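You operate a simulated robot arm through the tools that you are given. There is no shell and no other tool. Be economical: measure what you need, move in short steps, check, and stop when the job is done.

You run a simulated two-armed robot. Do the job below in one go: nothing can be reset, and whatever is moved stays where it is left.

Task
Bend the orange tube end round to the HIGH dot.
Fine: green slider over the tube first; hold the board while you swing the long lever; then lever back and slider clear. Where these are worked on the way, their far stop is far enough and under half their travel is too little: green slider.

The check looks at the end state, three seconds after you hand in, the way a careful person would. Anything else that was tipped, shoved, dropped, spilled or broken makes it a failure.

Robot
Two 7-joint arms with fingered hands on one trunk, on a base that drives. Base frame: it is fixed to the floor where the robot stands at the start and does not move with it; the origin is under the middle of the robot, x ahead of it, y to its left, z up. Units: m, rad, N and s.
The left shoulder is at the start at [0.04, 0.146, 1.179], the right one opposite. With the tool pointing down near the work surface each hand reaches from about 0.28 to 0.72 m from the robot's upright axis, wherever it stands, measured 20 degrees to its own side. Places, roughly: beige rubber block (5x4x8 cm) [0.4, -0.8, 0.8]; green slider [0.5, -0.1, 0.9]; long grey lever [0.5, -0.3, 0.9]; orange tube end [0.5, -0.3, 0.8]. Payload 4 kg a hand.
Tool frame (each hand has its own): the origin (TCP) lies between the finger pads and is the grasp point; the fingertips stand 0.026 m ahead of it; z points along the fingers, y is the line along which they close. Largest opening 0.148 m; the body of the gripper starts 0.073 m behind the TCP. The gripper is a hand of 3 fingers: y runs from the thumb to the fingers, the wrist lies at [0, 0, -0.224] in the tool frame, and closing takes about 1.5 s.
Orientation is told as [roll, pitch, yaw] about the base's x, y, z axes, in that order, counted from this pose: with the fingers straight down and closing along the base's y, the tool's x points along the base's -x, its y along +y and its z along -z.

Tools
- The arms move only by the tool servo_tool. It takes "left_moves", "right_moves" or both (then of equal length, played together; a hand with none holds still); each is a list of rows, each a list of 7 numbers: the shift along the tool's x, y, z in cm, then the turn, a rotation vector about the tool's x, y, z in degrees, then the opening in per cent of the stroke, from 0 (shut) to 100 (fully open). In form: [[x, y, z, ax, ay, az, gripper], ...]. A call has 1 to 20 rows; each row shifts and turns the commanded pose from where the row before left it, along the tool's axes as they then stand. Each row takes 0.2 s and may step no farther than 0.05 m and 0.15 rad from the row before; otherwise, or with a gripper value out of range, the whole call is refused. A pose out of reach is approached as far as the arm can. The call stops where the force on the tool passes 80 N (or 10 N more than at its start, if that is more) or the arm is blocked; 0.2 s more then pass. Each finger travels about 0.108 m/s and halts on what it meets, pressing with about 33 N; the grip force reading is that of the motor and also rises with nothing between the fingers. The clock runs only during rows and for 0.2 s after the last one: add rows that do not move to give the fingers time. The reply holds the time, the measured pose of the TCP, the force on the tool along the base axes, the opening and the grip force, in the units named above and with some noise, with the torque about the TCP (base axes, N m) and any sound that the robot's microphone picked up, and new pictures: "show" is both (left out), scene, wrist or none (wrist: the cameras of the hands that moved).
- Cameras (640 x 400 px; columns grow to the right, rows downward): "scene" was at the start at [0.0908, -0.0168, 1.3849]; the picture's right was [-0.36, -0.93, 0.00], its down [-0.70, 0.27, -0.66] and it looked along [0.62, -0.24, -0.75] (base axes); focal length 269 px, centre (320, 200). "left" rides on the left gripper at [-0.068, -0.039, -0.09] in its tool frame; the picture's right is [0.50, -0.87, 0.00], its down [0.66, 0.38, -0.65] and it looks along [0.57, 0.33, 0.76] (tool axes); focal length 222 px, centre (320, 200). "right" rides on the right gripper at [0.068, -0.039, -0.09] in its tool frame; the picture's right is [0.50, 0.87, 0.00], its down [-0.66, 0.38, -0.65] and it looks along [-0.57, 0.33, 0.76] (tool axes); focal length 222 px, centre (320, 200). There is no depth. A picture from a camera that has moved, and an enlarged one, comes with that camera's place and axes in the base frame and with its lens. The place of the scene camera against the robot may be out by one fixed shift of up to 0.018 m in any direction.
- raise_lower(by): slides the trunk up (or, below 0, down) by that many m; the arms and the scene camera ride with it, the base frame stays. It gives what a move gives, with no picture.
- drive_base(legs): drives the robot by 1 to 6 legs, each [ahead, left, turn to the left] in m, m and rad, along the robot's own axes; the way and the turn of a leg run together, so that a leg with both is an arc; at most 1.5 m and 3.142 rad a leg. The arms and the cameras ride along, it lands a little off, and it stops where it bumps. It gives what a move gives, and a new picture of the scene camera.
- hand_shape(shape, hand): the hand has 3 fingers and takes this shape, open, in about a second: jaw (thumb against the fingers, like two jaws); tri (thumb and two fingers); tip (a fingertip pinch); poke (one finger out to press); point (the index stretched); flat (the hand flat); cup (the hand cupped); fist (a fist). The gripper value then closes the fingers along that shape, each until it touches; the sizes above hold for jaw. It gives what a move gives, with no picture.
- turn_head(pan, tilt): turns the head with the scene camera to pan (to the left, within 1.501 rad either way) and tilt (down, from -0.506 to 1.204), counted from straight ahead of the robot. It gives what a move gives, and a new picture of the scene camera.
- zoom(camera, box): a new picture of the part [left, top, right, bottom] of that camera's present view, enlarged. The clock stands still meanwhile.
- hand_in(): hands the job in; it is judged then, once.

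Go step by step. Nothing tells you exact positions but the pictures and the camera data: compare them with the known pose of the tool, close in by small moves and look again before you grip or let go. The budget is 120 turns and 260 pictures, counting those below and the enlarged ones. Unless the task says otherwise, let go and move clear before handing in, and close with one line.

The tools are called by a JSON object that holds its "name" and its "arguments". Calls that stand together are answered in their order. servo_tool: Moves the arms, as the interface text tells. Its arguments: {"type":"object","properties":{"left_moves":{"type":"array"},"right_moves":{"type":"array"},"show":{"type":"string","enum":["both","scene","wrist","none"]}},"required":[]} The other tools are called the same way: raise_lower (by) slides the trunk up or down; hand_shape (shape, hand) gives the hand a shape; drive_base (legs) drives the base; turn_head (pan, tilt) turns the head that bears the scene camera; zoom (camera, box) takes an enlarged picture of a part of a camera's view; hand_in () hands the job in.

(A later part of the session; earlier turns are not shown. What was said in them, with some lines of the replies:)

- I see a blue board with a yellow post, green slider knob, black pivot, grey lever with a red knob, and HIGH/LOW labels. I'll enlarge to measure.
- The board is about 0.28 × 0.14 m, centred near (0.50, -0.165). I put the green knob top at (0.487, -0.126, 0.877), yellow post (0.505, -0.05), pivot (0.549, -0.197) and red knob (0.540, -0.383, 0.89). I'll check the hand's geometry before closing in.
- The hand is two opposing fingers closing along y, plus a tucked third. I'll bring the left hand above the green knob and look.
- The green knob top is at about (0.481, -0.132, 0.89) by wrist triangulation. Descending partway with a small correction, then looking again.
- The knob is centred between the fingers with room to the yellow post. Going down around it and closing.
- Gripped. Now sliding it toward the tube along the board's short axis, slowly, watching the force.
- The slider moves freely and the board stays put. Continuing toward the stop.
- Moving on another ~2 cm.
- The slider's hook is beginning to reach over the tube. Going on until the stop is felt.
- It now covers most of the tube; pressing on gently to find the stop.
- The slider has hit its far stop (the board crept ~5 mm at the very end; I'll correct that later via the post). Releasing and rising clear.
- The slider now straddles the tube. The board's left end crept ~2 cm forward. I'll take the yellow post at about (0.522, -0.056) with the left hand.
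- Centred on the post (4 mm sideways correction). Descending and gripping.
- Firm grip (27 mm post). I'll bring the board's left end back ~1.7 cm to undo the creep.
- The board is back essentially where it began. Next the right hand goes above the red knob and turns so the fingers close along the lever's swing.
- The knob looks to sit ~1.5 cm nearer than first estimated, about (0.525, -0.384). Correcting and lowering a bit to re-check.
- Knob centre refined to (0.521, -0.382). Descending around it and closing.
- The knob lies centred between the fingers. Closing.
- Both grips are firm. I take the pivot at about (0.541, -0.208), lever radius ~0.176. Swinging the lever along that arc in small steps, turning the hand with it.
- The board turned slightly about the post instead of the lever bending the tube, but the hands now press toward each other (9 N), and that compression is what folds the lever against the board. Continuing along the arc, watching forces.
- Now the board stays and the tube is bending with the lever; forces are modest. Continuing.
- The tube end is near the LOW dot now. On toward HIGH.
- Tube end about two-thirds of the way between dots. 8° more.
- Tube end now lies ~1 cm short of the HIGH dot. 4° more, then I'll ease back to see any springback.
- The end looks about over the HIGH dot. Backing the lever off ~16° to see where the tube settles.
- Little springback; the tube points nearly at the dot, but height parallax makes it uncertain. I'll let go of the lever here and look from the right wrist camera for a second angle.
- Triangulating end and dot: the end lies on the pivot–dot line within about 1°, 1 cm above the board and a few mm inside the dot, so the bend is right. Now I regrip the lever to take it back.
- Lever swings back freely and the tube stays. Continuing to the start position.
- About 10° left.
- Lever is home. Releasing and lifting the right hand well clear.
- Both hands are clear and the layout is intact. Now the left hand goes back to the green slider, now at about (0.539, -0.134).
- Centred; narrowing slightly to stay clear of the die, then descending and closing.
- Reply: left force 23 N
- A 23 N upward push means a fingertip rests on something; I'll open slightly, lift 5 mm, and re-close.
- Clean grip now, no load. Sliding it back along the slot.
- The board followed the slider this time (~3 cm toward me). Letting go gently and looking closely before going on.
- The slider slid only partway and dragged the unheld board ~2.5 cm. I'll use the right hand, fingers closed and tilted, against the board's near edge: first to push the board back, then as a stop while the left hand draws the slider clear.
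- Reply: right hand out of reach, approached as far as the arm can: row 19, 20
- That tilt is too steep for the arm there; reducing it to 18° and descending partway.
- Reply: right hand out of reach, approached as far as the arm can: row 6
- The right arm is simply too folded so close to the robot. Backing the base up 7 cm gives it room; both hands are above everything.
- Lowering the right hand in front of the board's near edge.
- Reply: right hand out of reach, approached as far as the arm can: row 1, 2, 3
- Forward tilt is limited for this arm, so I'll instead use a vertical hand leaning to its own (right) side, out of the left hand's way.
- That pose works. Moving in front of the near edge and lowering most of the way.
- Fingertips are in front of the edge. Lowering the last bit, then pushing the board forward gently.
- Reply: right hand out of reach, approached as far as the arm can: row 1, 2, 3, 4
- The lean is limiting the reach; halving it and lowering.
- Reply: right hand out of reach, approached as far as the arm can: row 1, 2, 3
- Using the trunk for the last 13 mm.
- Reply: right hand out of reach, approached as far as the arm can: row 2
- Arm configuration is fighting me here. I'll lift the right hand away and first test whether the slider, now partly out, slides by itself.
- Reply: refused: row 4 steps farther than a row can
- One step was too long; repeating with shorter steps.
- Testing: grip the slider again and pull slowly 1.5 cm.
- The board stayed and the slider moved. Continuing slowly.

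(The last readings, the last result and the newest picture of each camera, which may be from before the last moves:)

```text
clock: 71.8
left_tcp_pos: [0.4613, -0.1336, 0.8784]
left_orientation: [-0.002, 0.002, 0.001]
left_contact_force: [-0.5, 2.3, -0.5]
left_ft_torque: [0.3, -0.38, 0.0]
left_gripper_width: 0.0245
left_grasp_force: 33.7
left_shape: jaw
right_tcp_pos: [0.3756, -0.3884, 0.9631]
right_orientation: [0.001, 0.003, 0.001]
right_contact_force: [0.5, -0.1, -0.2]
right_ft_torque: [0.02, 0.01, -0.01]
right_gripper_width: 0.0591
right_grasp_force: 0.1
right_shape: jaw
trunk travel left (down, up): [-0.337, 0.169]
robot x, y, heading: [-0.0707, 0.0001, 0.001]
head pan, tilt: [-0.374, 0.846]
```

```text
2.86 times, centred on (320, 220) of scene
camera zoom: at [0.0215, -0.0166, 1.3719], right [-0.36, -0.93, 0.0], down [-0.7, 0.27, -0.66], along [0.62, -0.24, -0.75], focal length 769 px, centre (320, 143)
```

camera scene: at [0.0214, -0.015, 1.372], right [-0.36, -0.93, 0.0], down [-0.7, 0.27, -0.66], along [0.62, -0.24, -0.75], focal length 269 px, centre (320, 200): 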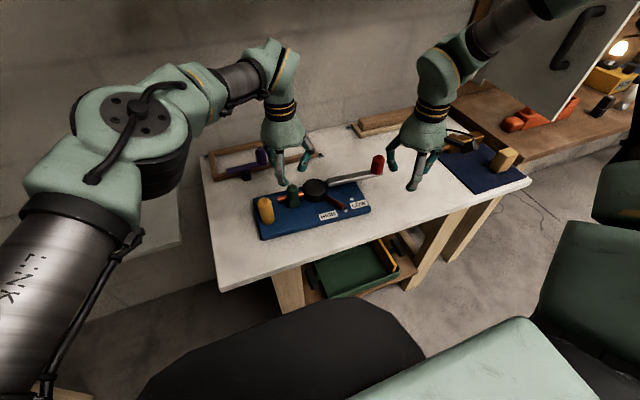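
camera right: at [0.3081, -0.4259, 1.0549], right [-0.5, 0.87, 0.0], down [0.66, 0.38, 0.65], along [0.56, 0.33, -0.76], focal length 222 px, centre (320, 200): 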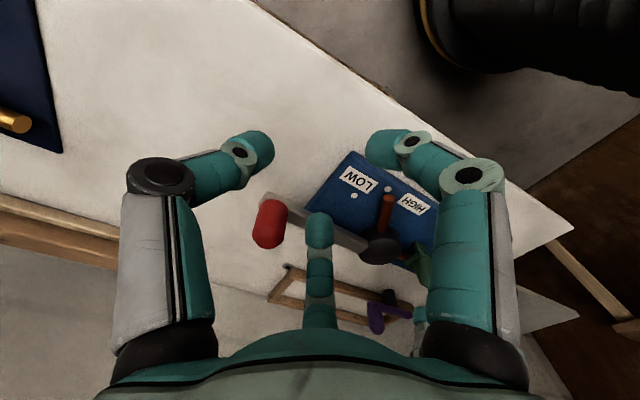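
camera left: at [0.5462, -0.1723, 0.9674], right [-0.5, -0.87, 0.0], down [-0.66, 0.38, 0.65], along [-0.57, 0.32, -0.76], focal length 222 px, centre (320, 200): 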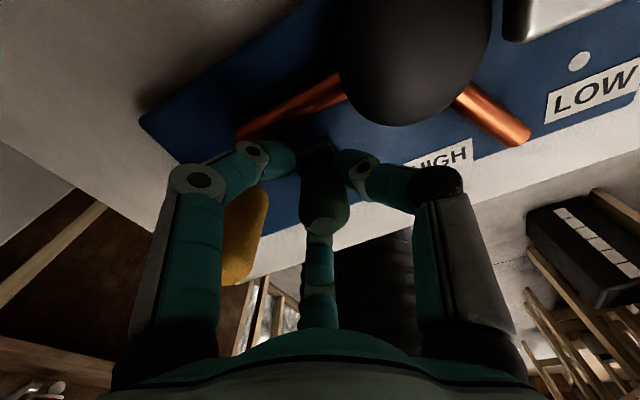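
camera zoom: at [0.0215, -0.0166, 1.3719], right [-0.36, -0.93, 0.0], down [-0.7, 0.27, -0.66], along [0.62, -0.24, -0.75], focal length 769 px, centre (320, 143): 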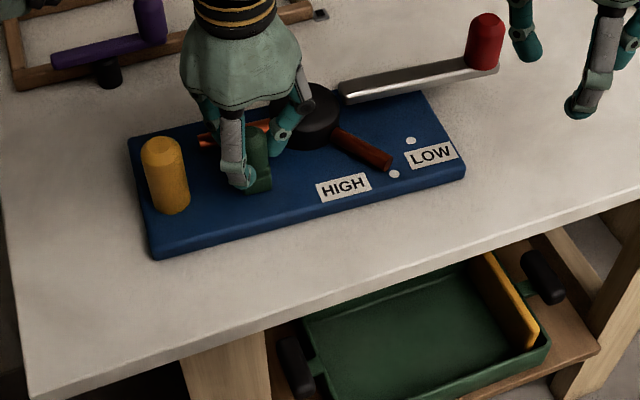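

Nearly home. Another 8 mm.

{"name": "servo_tool", "arguments": {"left_moves": [[0.2, 0.015, 0, 0, 0, 0, 5], [0.2, 0.015, 0, 0, 0, 0, 5], [0.2, 0.015, 0, 0, 0, 0, 5], [0.2, 0.015, 0, 0, 0, 0, 5], [0, 0, 0, 0, 0, 0, 5], [0, 0, 0, 0, 0, 0, 22], [0, 0, 0, 0, 0, 0, 28], [0, 0, -2, 0, 0, 0, 28], [0, 0, -3, 0, 0, 0, 28], [0, 0, -4, 0, 0, 0, 30], [0, 4, -1, 0, 0, 0, 45], [-1.5, 3, 0, 0, 0, 0, 45], [0, 0, 0, 0, 0, 0, 45]], "show": "wrist"}}

{"name": "zoom", "arguments": {"camera": "scene", "box": [230, 150, 410, 290]}}

```text
clock: 74.6
left_tcp_pos: [0.4691, -0.0629, 0.9767]
left_orientation: [-0.001, 0.002, -0.002]
left_contact_force: [-0.4, 0.2, 0.0]
left_ft_torque: [0.03, 0.0, 0.04]
left_gripper_width: 0.0661
left_grasp_force: 0.0
left_shape: jaw
right_tcp_pos: [0.3754, -0.3892, 0.962]
right_orientation: [0.005, 0.003, 0.003]
right_contact_force: [0.5, 0.4, 0.5]
right_ft_torque: [0.02, 0.02, 0.0]
right_gripper_width: 0.0589
right_grasp_force: 0.1
right_shape: jaw
trunk travel left (down, up): [-0.337, 0.169]
robot x, y, heading: [-0.0667, -0.0008, 0.002]
head pan, tilt: [-0.374, 0.846]
camera left: at [0.5364, -0.102, 1.0676], right [-0.5, -0.87, 0.0], down [-0.65, 0.38, 0.65], along [-0.57, 0.33, -0.76], focal length 222 px, centre (320, 200)
```

left: 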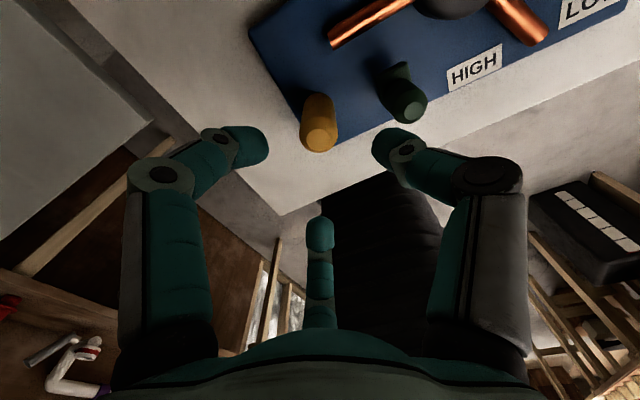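

```text
2.86 times, centred on (320, 220) of scene
camera zoom: at [0.0211, -0.0179, 1.3719], right [-0.36, -0.93, 0.0], down [-0.7, 0.27, -0.66], along [0.62, -0.24, -0.75], focal length 769 px, centre (320, 143)
```

zoom: 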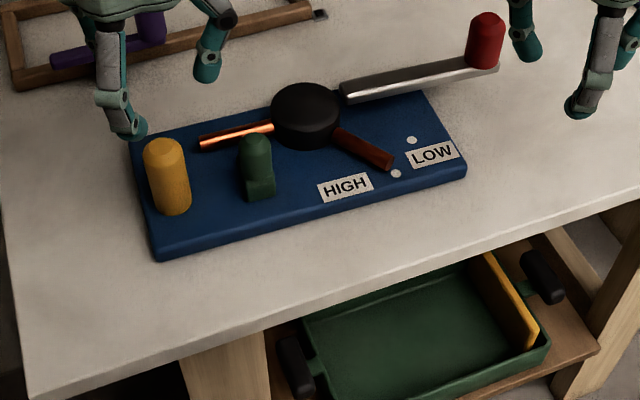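

The slider is clear of the tube and the bend holds. The board has ended up ~3.5 cm nearer than it began, so I'll grip the post and ease it back.

{"name": "servo_tool", "arguments": {"left_moves": [[0.3, 0.4, 3, 0, 0, 0, 45], [0, 0, 3, 0, 0, 0, 45], [0, 0, 2.5, 0, 0, 0, 45], [0, 0, 2.5, 0, 0, 0, 45], [0, 0, 0, 0, 0, 0, 35], [0, 0, 0, 0, 0, 0, 25], [0, 0, 0, 0, 0, 0, 15], [0, 0, 0, 0, 0, 0, 10], [0, 0, 0, 0, 0, 0, 10]]}}

{"name": "zoom", "arguments": {"camera": "scene", "box": [230, 150, 410, 290]}}

```text
clock: 76.6
left_tcp_pos: [0.4656, -0.0603, 0.867]
left_orientation: [-0.002, 0.001, 0.002]
left_contact_force: [-0.2, -0.4, -0.6]
left_ft_torque: [-0.04, 0.01, 0.06]
left_gripper_width: 0.0271
left_grasp_force: 32.5
left_shape: jaw
right_tcp_pos: [0.3762, -0.3884, 0.9623]
right_orientation: [0.003, 0.002, 0.001]
right_contact_force: [-1.0, 0.4, -0.1]
right_ft_torque: [0.01, -0.02, -0.01]
right_gripper_width: 0.0589
right_grasp_force: 0.1
right_shape: jaw
trunk travel left (down, up): [-0.337, 0.169]
robot x, y, heading: [-0.0693, -0.0027, -0.001]
head pan, tilt: [-0.374, 0.846]
camera scene: at [0.022, -0.017, 1.3719], right [-0.36, -0.93, 0.0], down [-0.7, 0.27, -0.66], along [0.62, -0.24, -0.75], focal length 269 px, centre (320, 200)
camera left: at [0.5341, -0.0983, 0.9572], right [-0.5, -0.87, 0.0], down [-0.65, 0.38, 0.65], along [-0.57, 0.33, -0.76], focal length 222 px, centre (320, 200)
```

scene: 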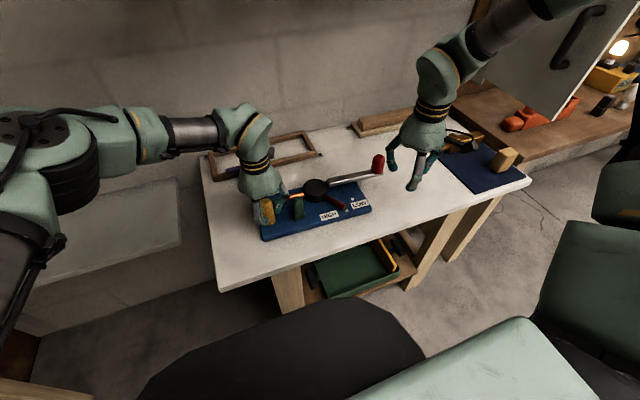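
left: 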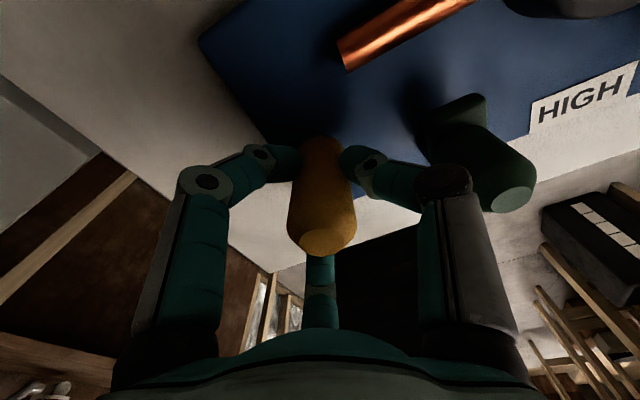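

```text
2.86 times, centred on (320, 220) of scene
camera zoom: at [0.022, -0.017, 1.3719], right [-0.36, -0.93, 0.0], down [-0.7, 0.27, -0.66], along [0.62, -0.24, -0.75], focal length 769 px, centre (320, 143)
```

zoom: 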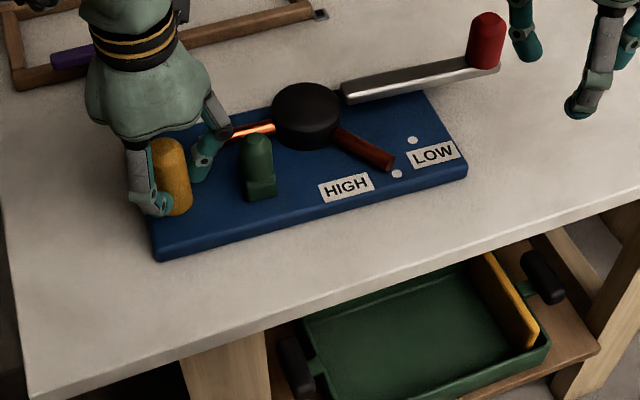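

Moving the post forward 1.5 cm and checking how the board follows.

{"name": "servo_tool", "arguments": {"left_moves": [[-0.3, 0, 0, 0, 0, 0, 10], [-0.3, 0, 0, 0, 0, 0, 10], [-0.3, 0, 0, 0, 0, 0, 10], [-0.3, 0, 0, 0, 0, 0, 10], [-0.3, 0, 0, 0, 0, 0, 10], [0, 0, 0, 0, 0, 0, 10]], "show": "none"}}

{"name": "zoom", "arguments": {"camera": "scene", "box": [230, 150, 410, 290]}}

```text
clock: 78.0
left_tcp_pos: [0.4805, -0.0599, 0.8672]
left_orientation: [-0.002, 0.003, 0.002]
left_contact_force: [-0.3, -0.2, 0.8]
left_ft_torque: [-0.04, 0.02, 0.0]
left_gripper_width: 0.0268
left_grasp_force: 32.7
left_shape: jaw
right_tcp_pos: [0.3756, -0.3884, 0.9633]
right_orientation: [0.002, 0.003, 0.002]
right_contact_force: [0.1, -0.1, 0.1]
right_ft_torque: [0.01, 0.01, -0.02]
right_gripper_width: 0.0589
right_grasp_force: 0.1
right_shape: jaw
trunk travel left (down, up): [-0.337, 0.169]
robot x, y, heading: [-0.0681, 0.001, 0.001]
head pan, tilt: [-0.374, 0.846]
```

```text
2.86 times, centred on (320, 220) of scene
camera zoom: at [0.0217, -0.0167, 1.3719], right [-0.36, -0.93, 0.0], down [-0.7, 0.27, -0.66], along [0.62, -0.24, -0.75], focal length 769 px, centre (320, 143)
```

zoom: 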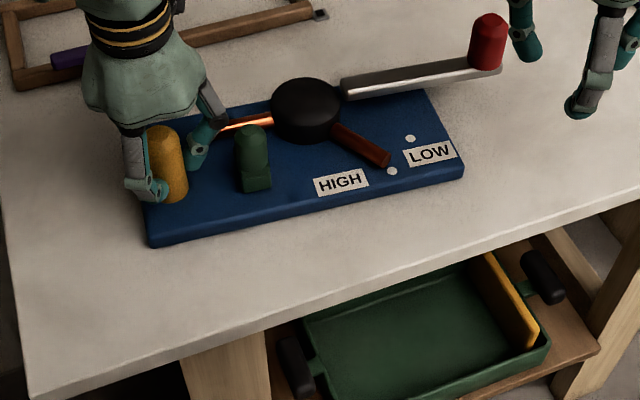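

The board pivots about its right end, so I'll finish with the left (post back to 0.505) and use closed right fingers at the near-right edge to bring that end forward too. First lowering the right hand there.

{"name": "servo_tool", "arguments": {"right_moves": [[1.0, 2.8, 0, 0, 0, 0, 0], [0, 3, 0, 0, 0, 0, 0], [0, 3, 0, 0, 0, 0, 0], [0, 0, 3, 0, 0, 0, 0], [0, 0, 3, 0, 0, 0, 0], [0, 0, 3, 0, 0, 0, 0], [0, 0, 1.7, 0, 0, 0, 0], [0, 0, 0, 0, 0, 0, 0]]}}

{"name": "zoom", "arguments": {"camera": "scene", "box": [230, 150, 410, 290]}}

```text
clock: 79.8
left_tcp_pos: [0.4797, -0.0593, 0.8663]
left_orientation: [-0.002, 0.002, 0.002]
left_contact_force: [-0.4, -0.5, 0.0]
left_ft_torque: [-0.02, 0.05, -0.01]
left_gripper_width: 0.0269
left_grasp_force: 32.4
left_shape: jaw
right_tcp_pos: [0.3654, -0.301, 0.8567]
right_orientation: [0.002, 0.001, 0.002]
right_contact_force: [0.7, 0.0, 0.3]
right_ft_torque: [-0.02, 0.02, 0.02]
right_gripper_width: 0.0
right_grasp_force: 33.6
right_shape: jaw
trunk travel left (down, up): [-0.337, 0.169]
robot x, y, heading: [-0.0678, 0.0028, -0.001]
head pan, tilt: [-0.374, 0.846]
camera scene: at [0.0217, -0.0167, 1.3719], right [-0.36, -0.93, 0.0], down [-0.7, 0.27, -0.66], along [0.62, -0.24, -0.75], focal length 269 px, centre (320, 200)
camera right: at [0.2984, -0.3385, 0.9473], right [-0.5, 0.87, 0.0], down [0.66, 0.38, 0.65], along [0.56, 0.33, -0.76], focal length 222 px, centre (320, 200)
```

scene: 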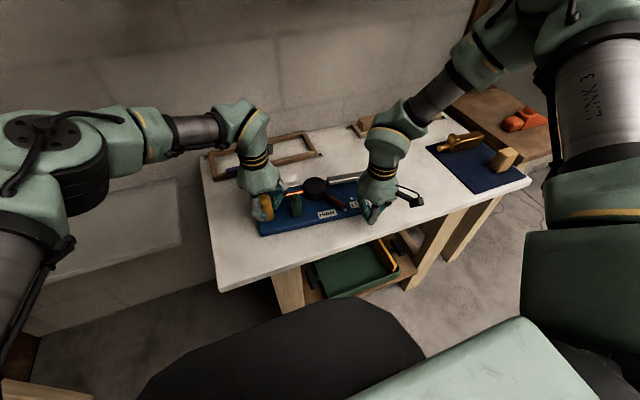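
right: 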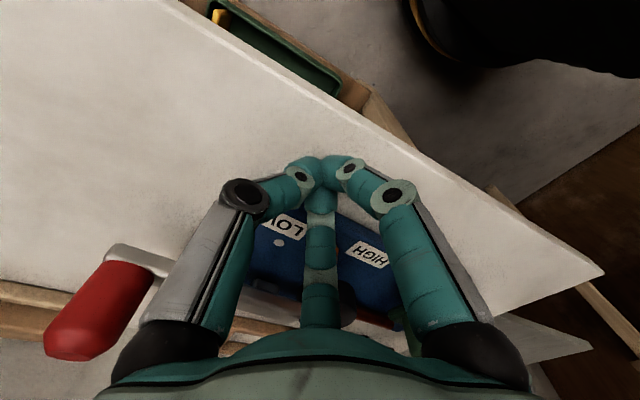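

```text
2.86 times, centred on (320, 220) of scene
camera zoom: at [0.0217, -0.0167, 1.3719], right [-0.36, -0.93, 0.0], down [-0.7, 0.27, -0.66], along [0.62, -0.24, -0.75], focal length 769 px, centre (320, 143)
```

zoom: 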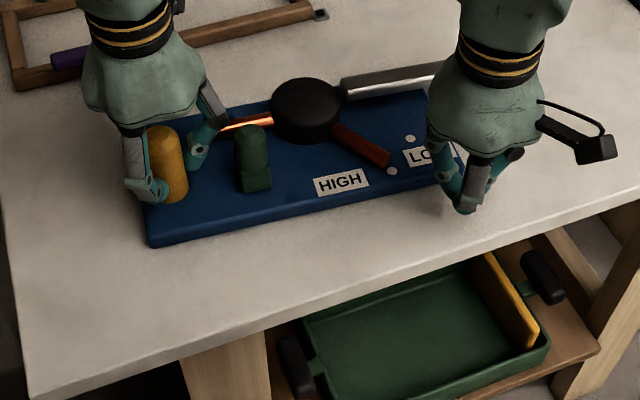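

Reachable. Lowering to edge height, shifting slightly inward and easing up to the edge.

{"name": "servo_tool", "arguments": {"right_moves": [[0, 1.5, 0.9, 0, 0, 0, 0], [0, 0, 0.9, 0, 0, 0, 0], [-0.7, 0, 0, 0, 0, 0, 0], [-0.7, 0, 0, 0, 0, 0, 0], [-0.6, 0, 0, 0, 0, 0, 0], [0, 0, 0, 0, 0, 0, 0]]}}

{"name": "zoom", "arguments": {"camera": "scene", "box": [230, 150, 410, 290]}}

```text
clock: 81.2
left_tcp_pos: [0.4802, -0.0605, 0.8666]
left_orientation: [-0.004, 0.003, 0.002]
left_contact_force: [0.1, -0.1, -1.0]
left_ft_torque: [-0.07, 0.04, -0.01]
left_gripper_width: 0.0268
left_grasp_force: 33.1
left_shape: jaw
right_tcp_pos: [0.3854, -0.2856, 0.8383]
right_orientation: [0.0, 0.001, 0.003]
right_contact_force: [1.1, 0.6, -0.5]
right_ft_torque: [-0.01, 0.02, 0.0]
right_gripper_width: 0.0
right_grasp_force: 32.9
right_shape: jaw
trunk travel left (down, up): [-0.337, 0.169]
robot x, y, heading: [-0.0671, -0.0007, -0.001]
head pan, tilt: [-0.374, 0.846]
camera scene: at [0.0217, -0.0167, 1.3719], right [-0.36, -0.93, 0.0], down [-0.7, 0.27, -0.66], along [0.62, -0.24, -0.75], focal length 269 px, centre (320, 200)
camera right: at [0.3182, -0.324, 0.9299], right [-0.5, 0.87, 0.0], down [0.66, 0.38, 0.65], along [0.56, 0.33, -0.76], focal length 222 px, centre (320, 200)
```

scene: 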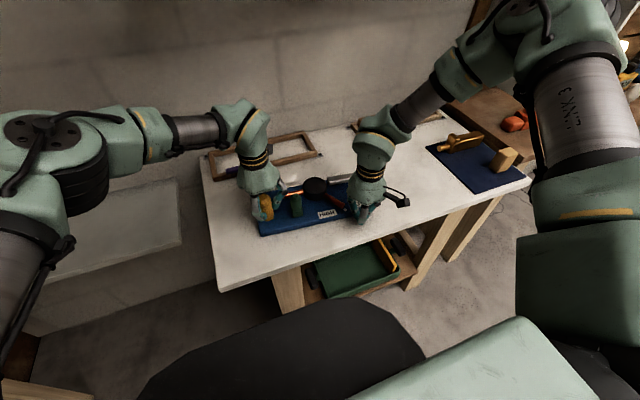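
right: 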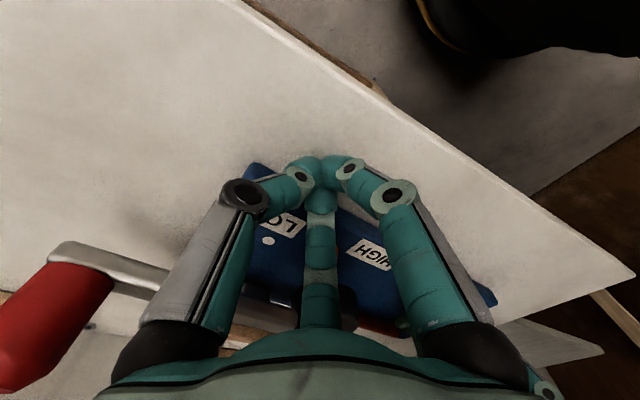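

```text
2.86 times, centred on (320, 220) of scene
camera zoom: at [0.0217, -0.0167, 1.3719], right [-0.36, -0.93, 0.0], down [-0.7, 0.27, -0.66], along [0.62, -0.24, -0.75], focal length 769 px, centre (320, 143)
```

zoom: 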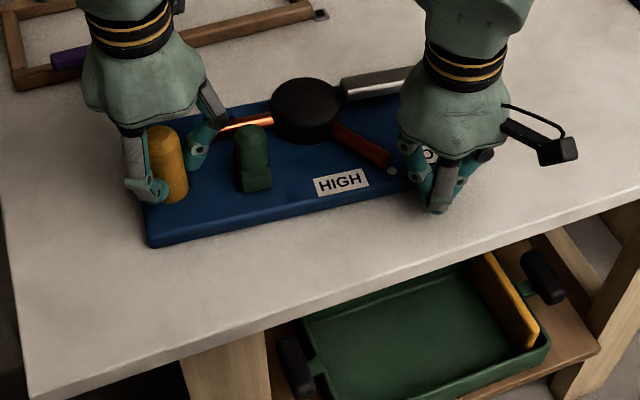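

Now both hands move the board forward together, slowly.

{"name": "servo_tool", "arguments": {"right_moves": [[-0.4, 0, 0, 0, 0, 0, 0], [-0.4, 0, 0, 0, 0, 0, 0], [-0.4, 0, 0, 0, 0, 0, 0], [-0.4, 0, 0, 0, 0, 0, 0], [-0.4, 0, 0, 0, 0, 0, 0], [0, 0, 0, 0, 0, 0, 0]], "left_moves": [[-0.2, 0, 0, 0, 0, 0, 10], [-0.3, 0, 0, 0, 0, 0, 10], [-0.4, 0, 0, 0, 0, 0, 10], [-0.4, 0, 0, 0, 0, 0, 10], [-0.4, 0, 0, 0, 0, 0, 10], [0, 0, 0, 0, 0, 0, 10]], "show": "none"}}

{"name": "zoom", "arguments": {"camera": "scene", "box": [230, 150, 410, 290]}}

```text
clock: 82.6
left_tcp_pos: [0.4964, -0.0601, 0.8666]
left_orientation: [-0.002, 0.002, -0.001]
left_contact_force: [1.2, -0.5, 0.3]
left_ft_torque: [-0.06, 0.04, -0.01]
left_gripper_width: 0.0269
left_grasp_force: 33.2
left_shape: jaw
right_tcp_pos: [0.4051, -0.2865, 0.8381]
right_orientation: [0.004, 0.002, 0.002]
right_contact_force: [-3.0, 0.7, 6.6]
right_ft_torque: [0.03, -0.03, 0.03]
right_gripper_width: 0.0
right_grasp_force: 32.7
right_shape: jaw
trunk travel left (down, up): [-0.337, 0.169]
robot x, y, heading: [-0.0712, 0.0006, 0.001]
head pan, tilt: [-0.374, 0.846]
```

```text
2.86 times, centred on (320, 220) of scene
camera zoom: at [0.0211, -0.0166, 1.372], right [-0.36, -0.93, 0.0], down [-0.7, 0.27, -0.66], along [0.62, -0.24, -0.75], focal length 769 px, centre (320, 143)
```

zoom: 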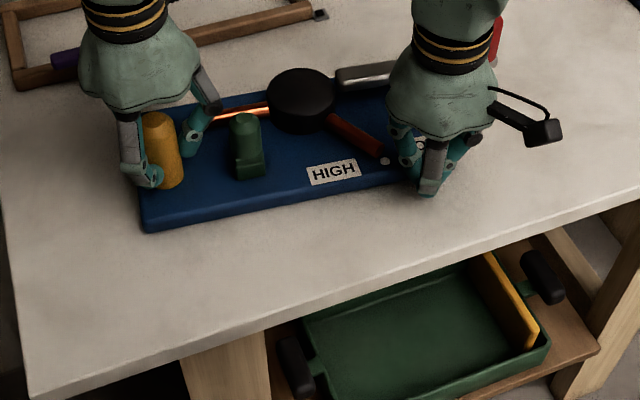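

The board follows. Checking that the hand isn't touching the tube end.

{"name": "zoom", "arguments": {"camera": "scene", "box": [310, 175, 370, 215]}}

{"name": "zoom", "arguments": {"camera": "right", "box": [220, 120, 460, 300]}}

```text
10.00 times, centred on (340, 195) of scene
camera zoom: at [0.0211, -0.0166, 1.372], right [-0.36, -0.93, 0.0], down [-0.7, 0.27, -0.66], along [0.62, -0.24, -0.75], focal length 2690 px, centre (120, 250)
```

zoom: 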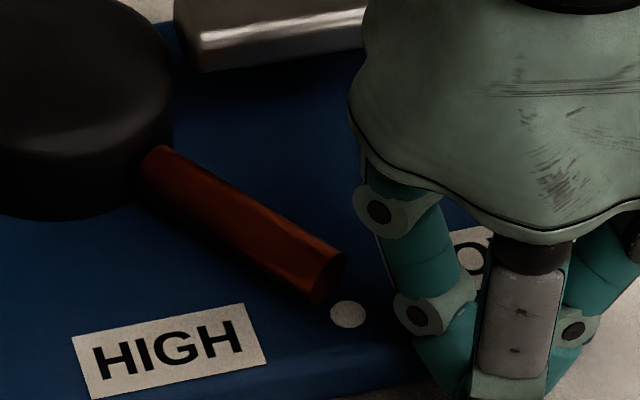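

```text
2.22 times, centred on (340, 210) of right
camera zoom: at [0.338, -0.3238, 0.9301], right [-0.5, 0.87, 0.0], down [0.66, 0.38, 0.65], along [0.56, 0.33, -0.76], focal length 494 px, centre (276, 178)
```

zoom: 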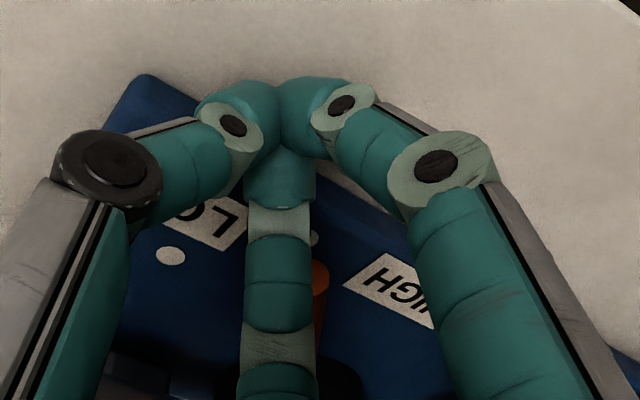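

Tube untouched, still pointing at the dot. Last 9 mm, then release both hands and rise.

{"name": "servo_tool", "arguments": {"right_moves": [[-0.3, 0, 0, 0, 0, 0, 0], [-0.3, 0, 0, 0, 0, 0, 0], [-0.3, 0, 0, 0, 0, 0, 0], [0, 0, 0, 0, 0, 0, 0], [1, 0, 0, 0, 0, 0, 0], [2, 0, 0, 0, 0, 0, 0], [0, -1, -3, 0, 0, 0, 0], [0, -3, -3, 0, 0, 0, 0], [0, -3, -3, 0, 0, 0, 0], [0, -4, -2, 0, 0, 0, 0], [0, -2, -2, 0, 0, 0, 0]], "left_moves": [[-0.3, 0, 0, 0, 0, 0, 10], [-0.3, 0, 0, 0, 0, 0, 10], [-0.3, 0, 0, 0, 0, 0, 10], [0, 0, 0, 0, 0, 0, 10], [0, 0, 0, 0, 0, 0, 25], [0, 0, 0, 0, 0, 0, 40], [0, 0, 0, 0, 0, 0, 43], [0, 0, -3, 0, 0, 0, 43], [0, 0, -3, 0, 0, 0, 43], [0, 0, -4, 0, 0, 0, 43], [0, 0, -3, 0, 0, 0, 43]]}}

{"name": "zoom", "arguments": {"camera": "scene", "box": [230, 150, 410, 290]}}

```text
clock: 85.0
left_tcp_pos: [0.5063, -0.0597, 0.9976]
left_orientation: [-0.002, 0.001, 0.002]
left_contact_force: [-1.0, -0.1, 0.4]
left_ft_torque: [0.01, -0.03, 0.0]
left_gripper_width: 0.0635
left_grasp_force: 0.0
left_shape: jaw
right_tcp_pos: [0.3854, -0.4159, 0.9674]
right_orientation: [0.005, 0.003, 0.001]
right_contact_force: [0.7, 0.3, 1.2]
right_ft_torque: [0.05, -0.04, 0.04]
right_gripper_width: 0.0
right_grasp_force: 33.0
right_shape: jaw
trunk travel left (down, up): [-0.337, 0.169]
robot x, y, heading: [-0.0675, 0.0021, 0.003]
head pan, tilt: [-0.374, 0.846]
camera scene: at [0.0205, -0.0168, 1.372], right [-0.36, -0.93, 0.0], down [-0.7, 0.27, -0.66], along [0.62, -0.24, -0.75], focal length 269 px, centre (320, 200)
camera right: at [0.317, -0.454, 1.0599], right [-0.5, 0.87, 0.0], down [0.66, 0.38, 0.65], along [0.56, 0.33, -0.76], focal length 222 px, centre (320, 200)
camera left: at [0.574, -0.0974, 1.0879], right [-0.5, -0.87, 0.0], down [-0.66, 0.38, 0.65], along [-0.57, 0.33, -0.76], focal length 222 px, centre (320, 200)
```

scene: 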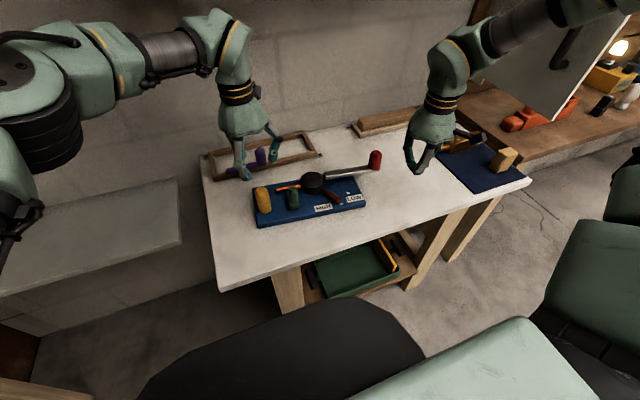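
right: 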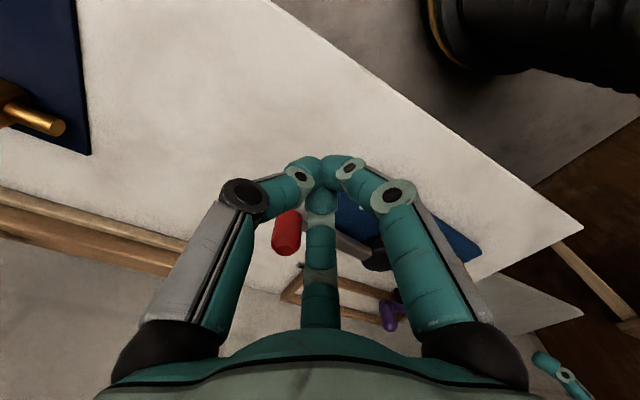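
left: 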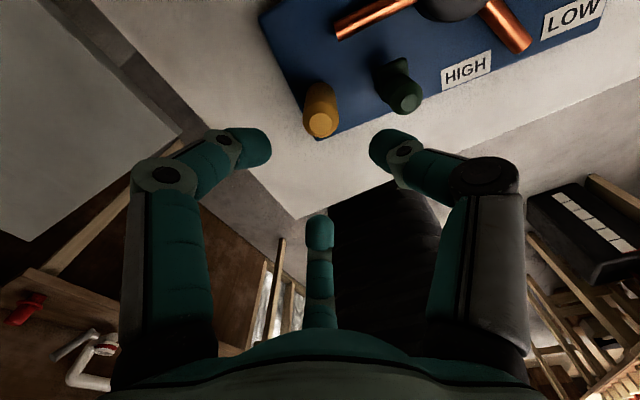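

```text
2.86 times, centred on (320, 220) of scene
camera zoom: at [0.0205, -0.0168, 1.372], right [-0.36, -0.93, 0.0], down [-0.7, 0.27, -0.66], along [0.62, -0.24, -0.75], focal length 769 px, centre (320, 143)
```

zoom: 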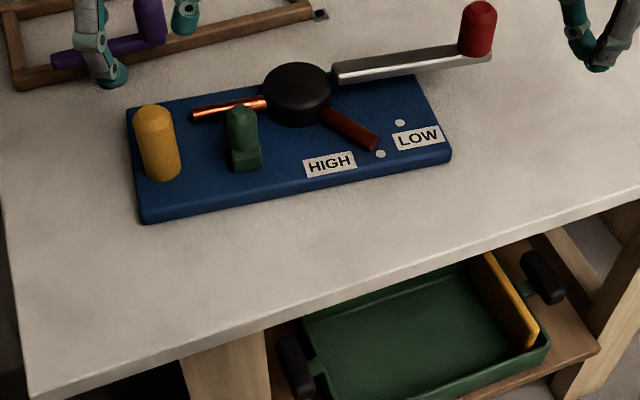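

Everything is back in place. One last close look at the tube end, lever and slider.

{"name": "zoom", "arguments": {"camera": "scene", "box": [280, 160, 370, 216]}}

```text
7.11 times, centred on (325, 188) of scene
camera zoom: at [0.0205, -0.0168, 1.372], right [-0.36, -0.93, 0.0], down [-0.7, 0.27, -0.66], along [0.62, -0.24, -0.75], focal length 1913 px, centre (284, 285)
```

zoom: 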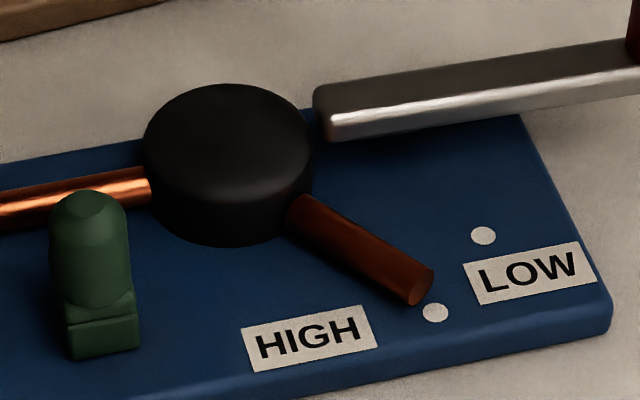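

The tube points at the HIGH dot, with its end just short of the dot. The lever is back, the slider is clear, the board is about where it started, and both hands are off and clear, so I'm handing in.

{"name": "hand_in", "arguments": {}}

```text
The job is handed in.
```

I handed the job in with the tube bent to point at the HIGH dot; by my measurements its end stops about 6 mm short of the dot. The slider went to its far stop before the bend, and the lever and slider are now back in their starting positions. The board slid about 3.5 cm when I drew the slider back without holding it, so I moved it back to roughly where it started.
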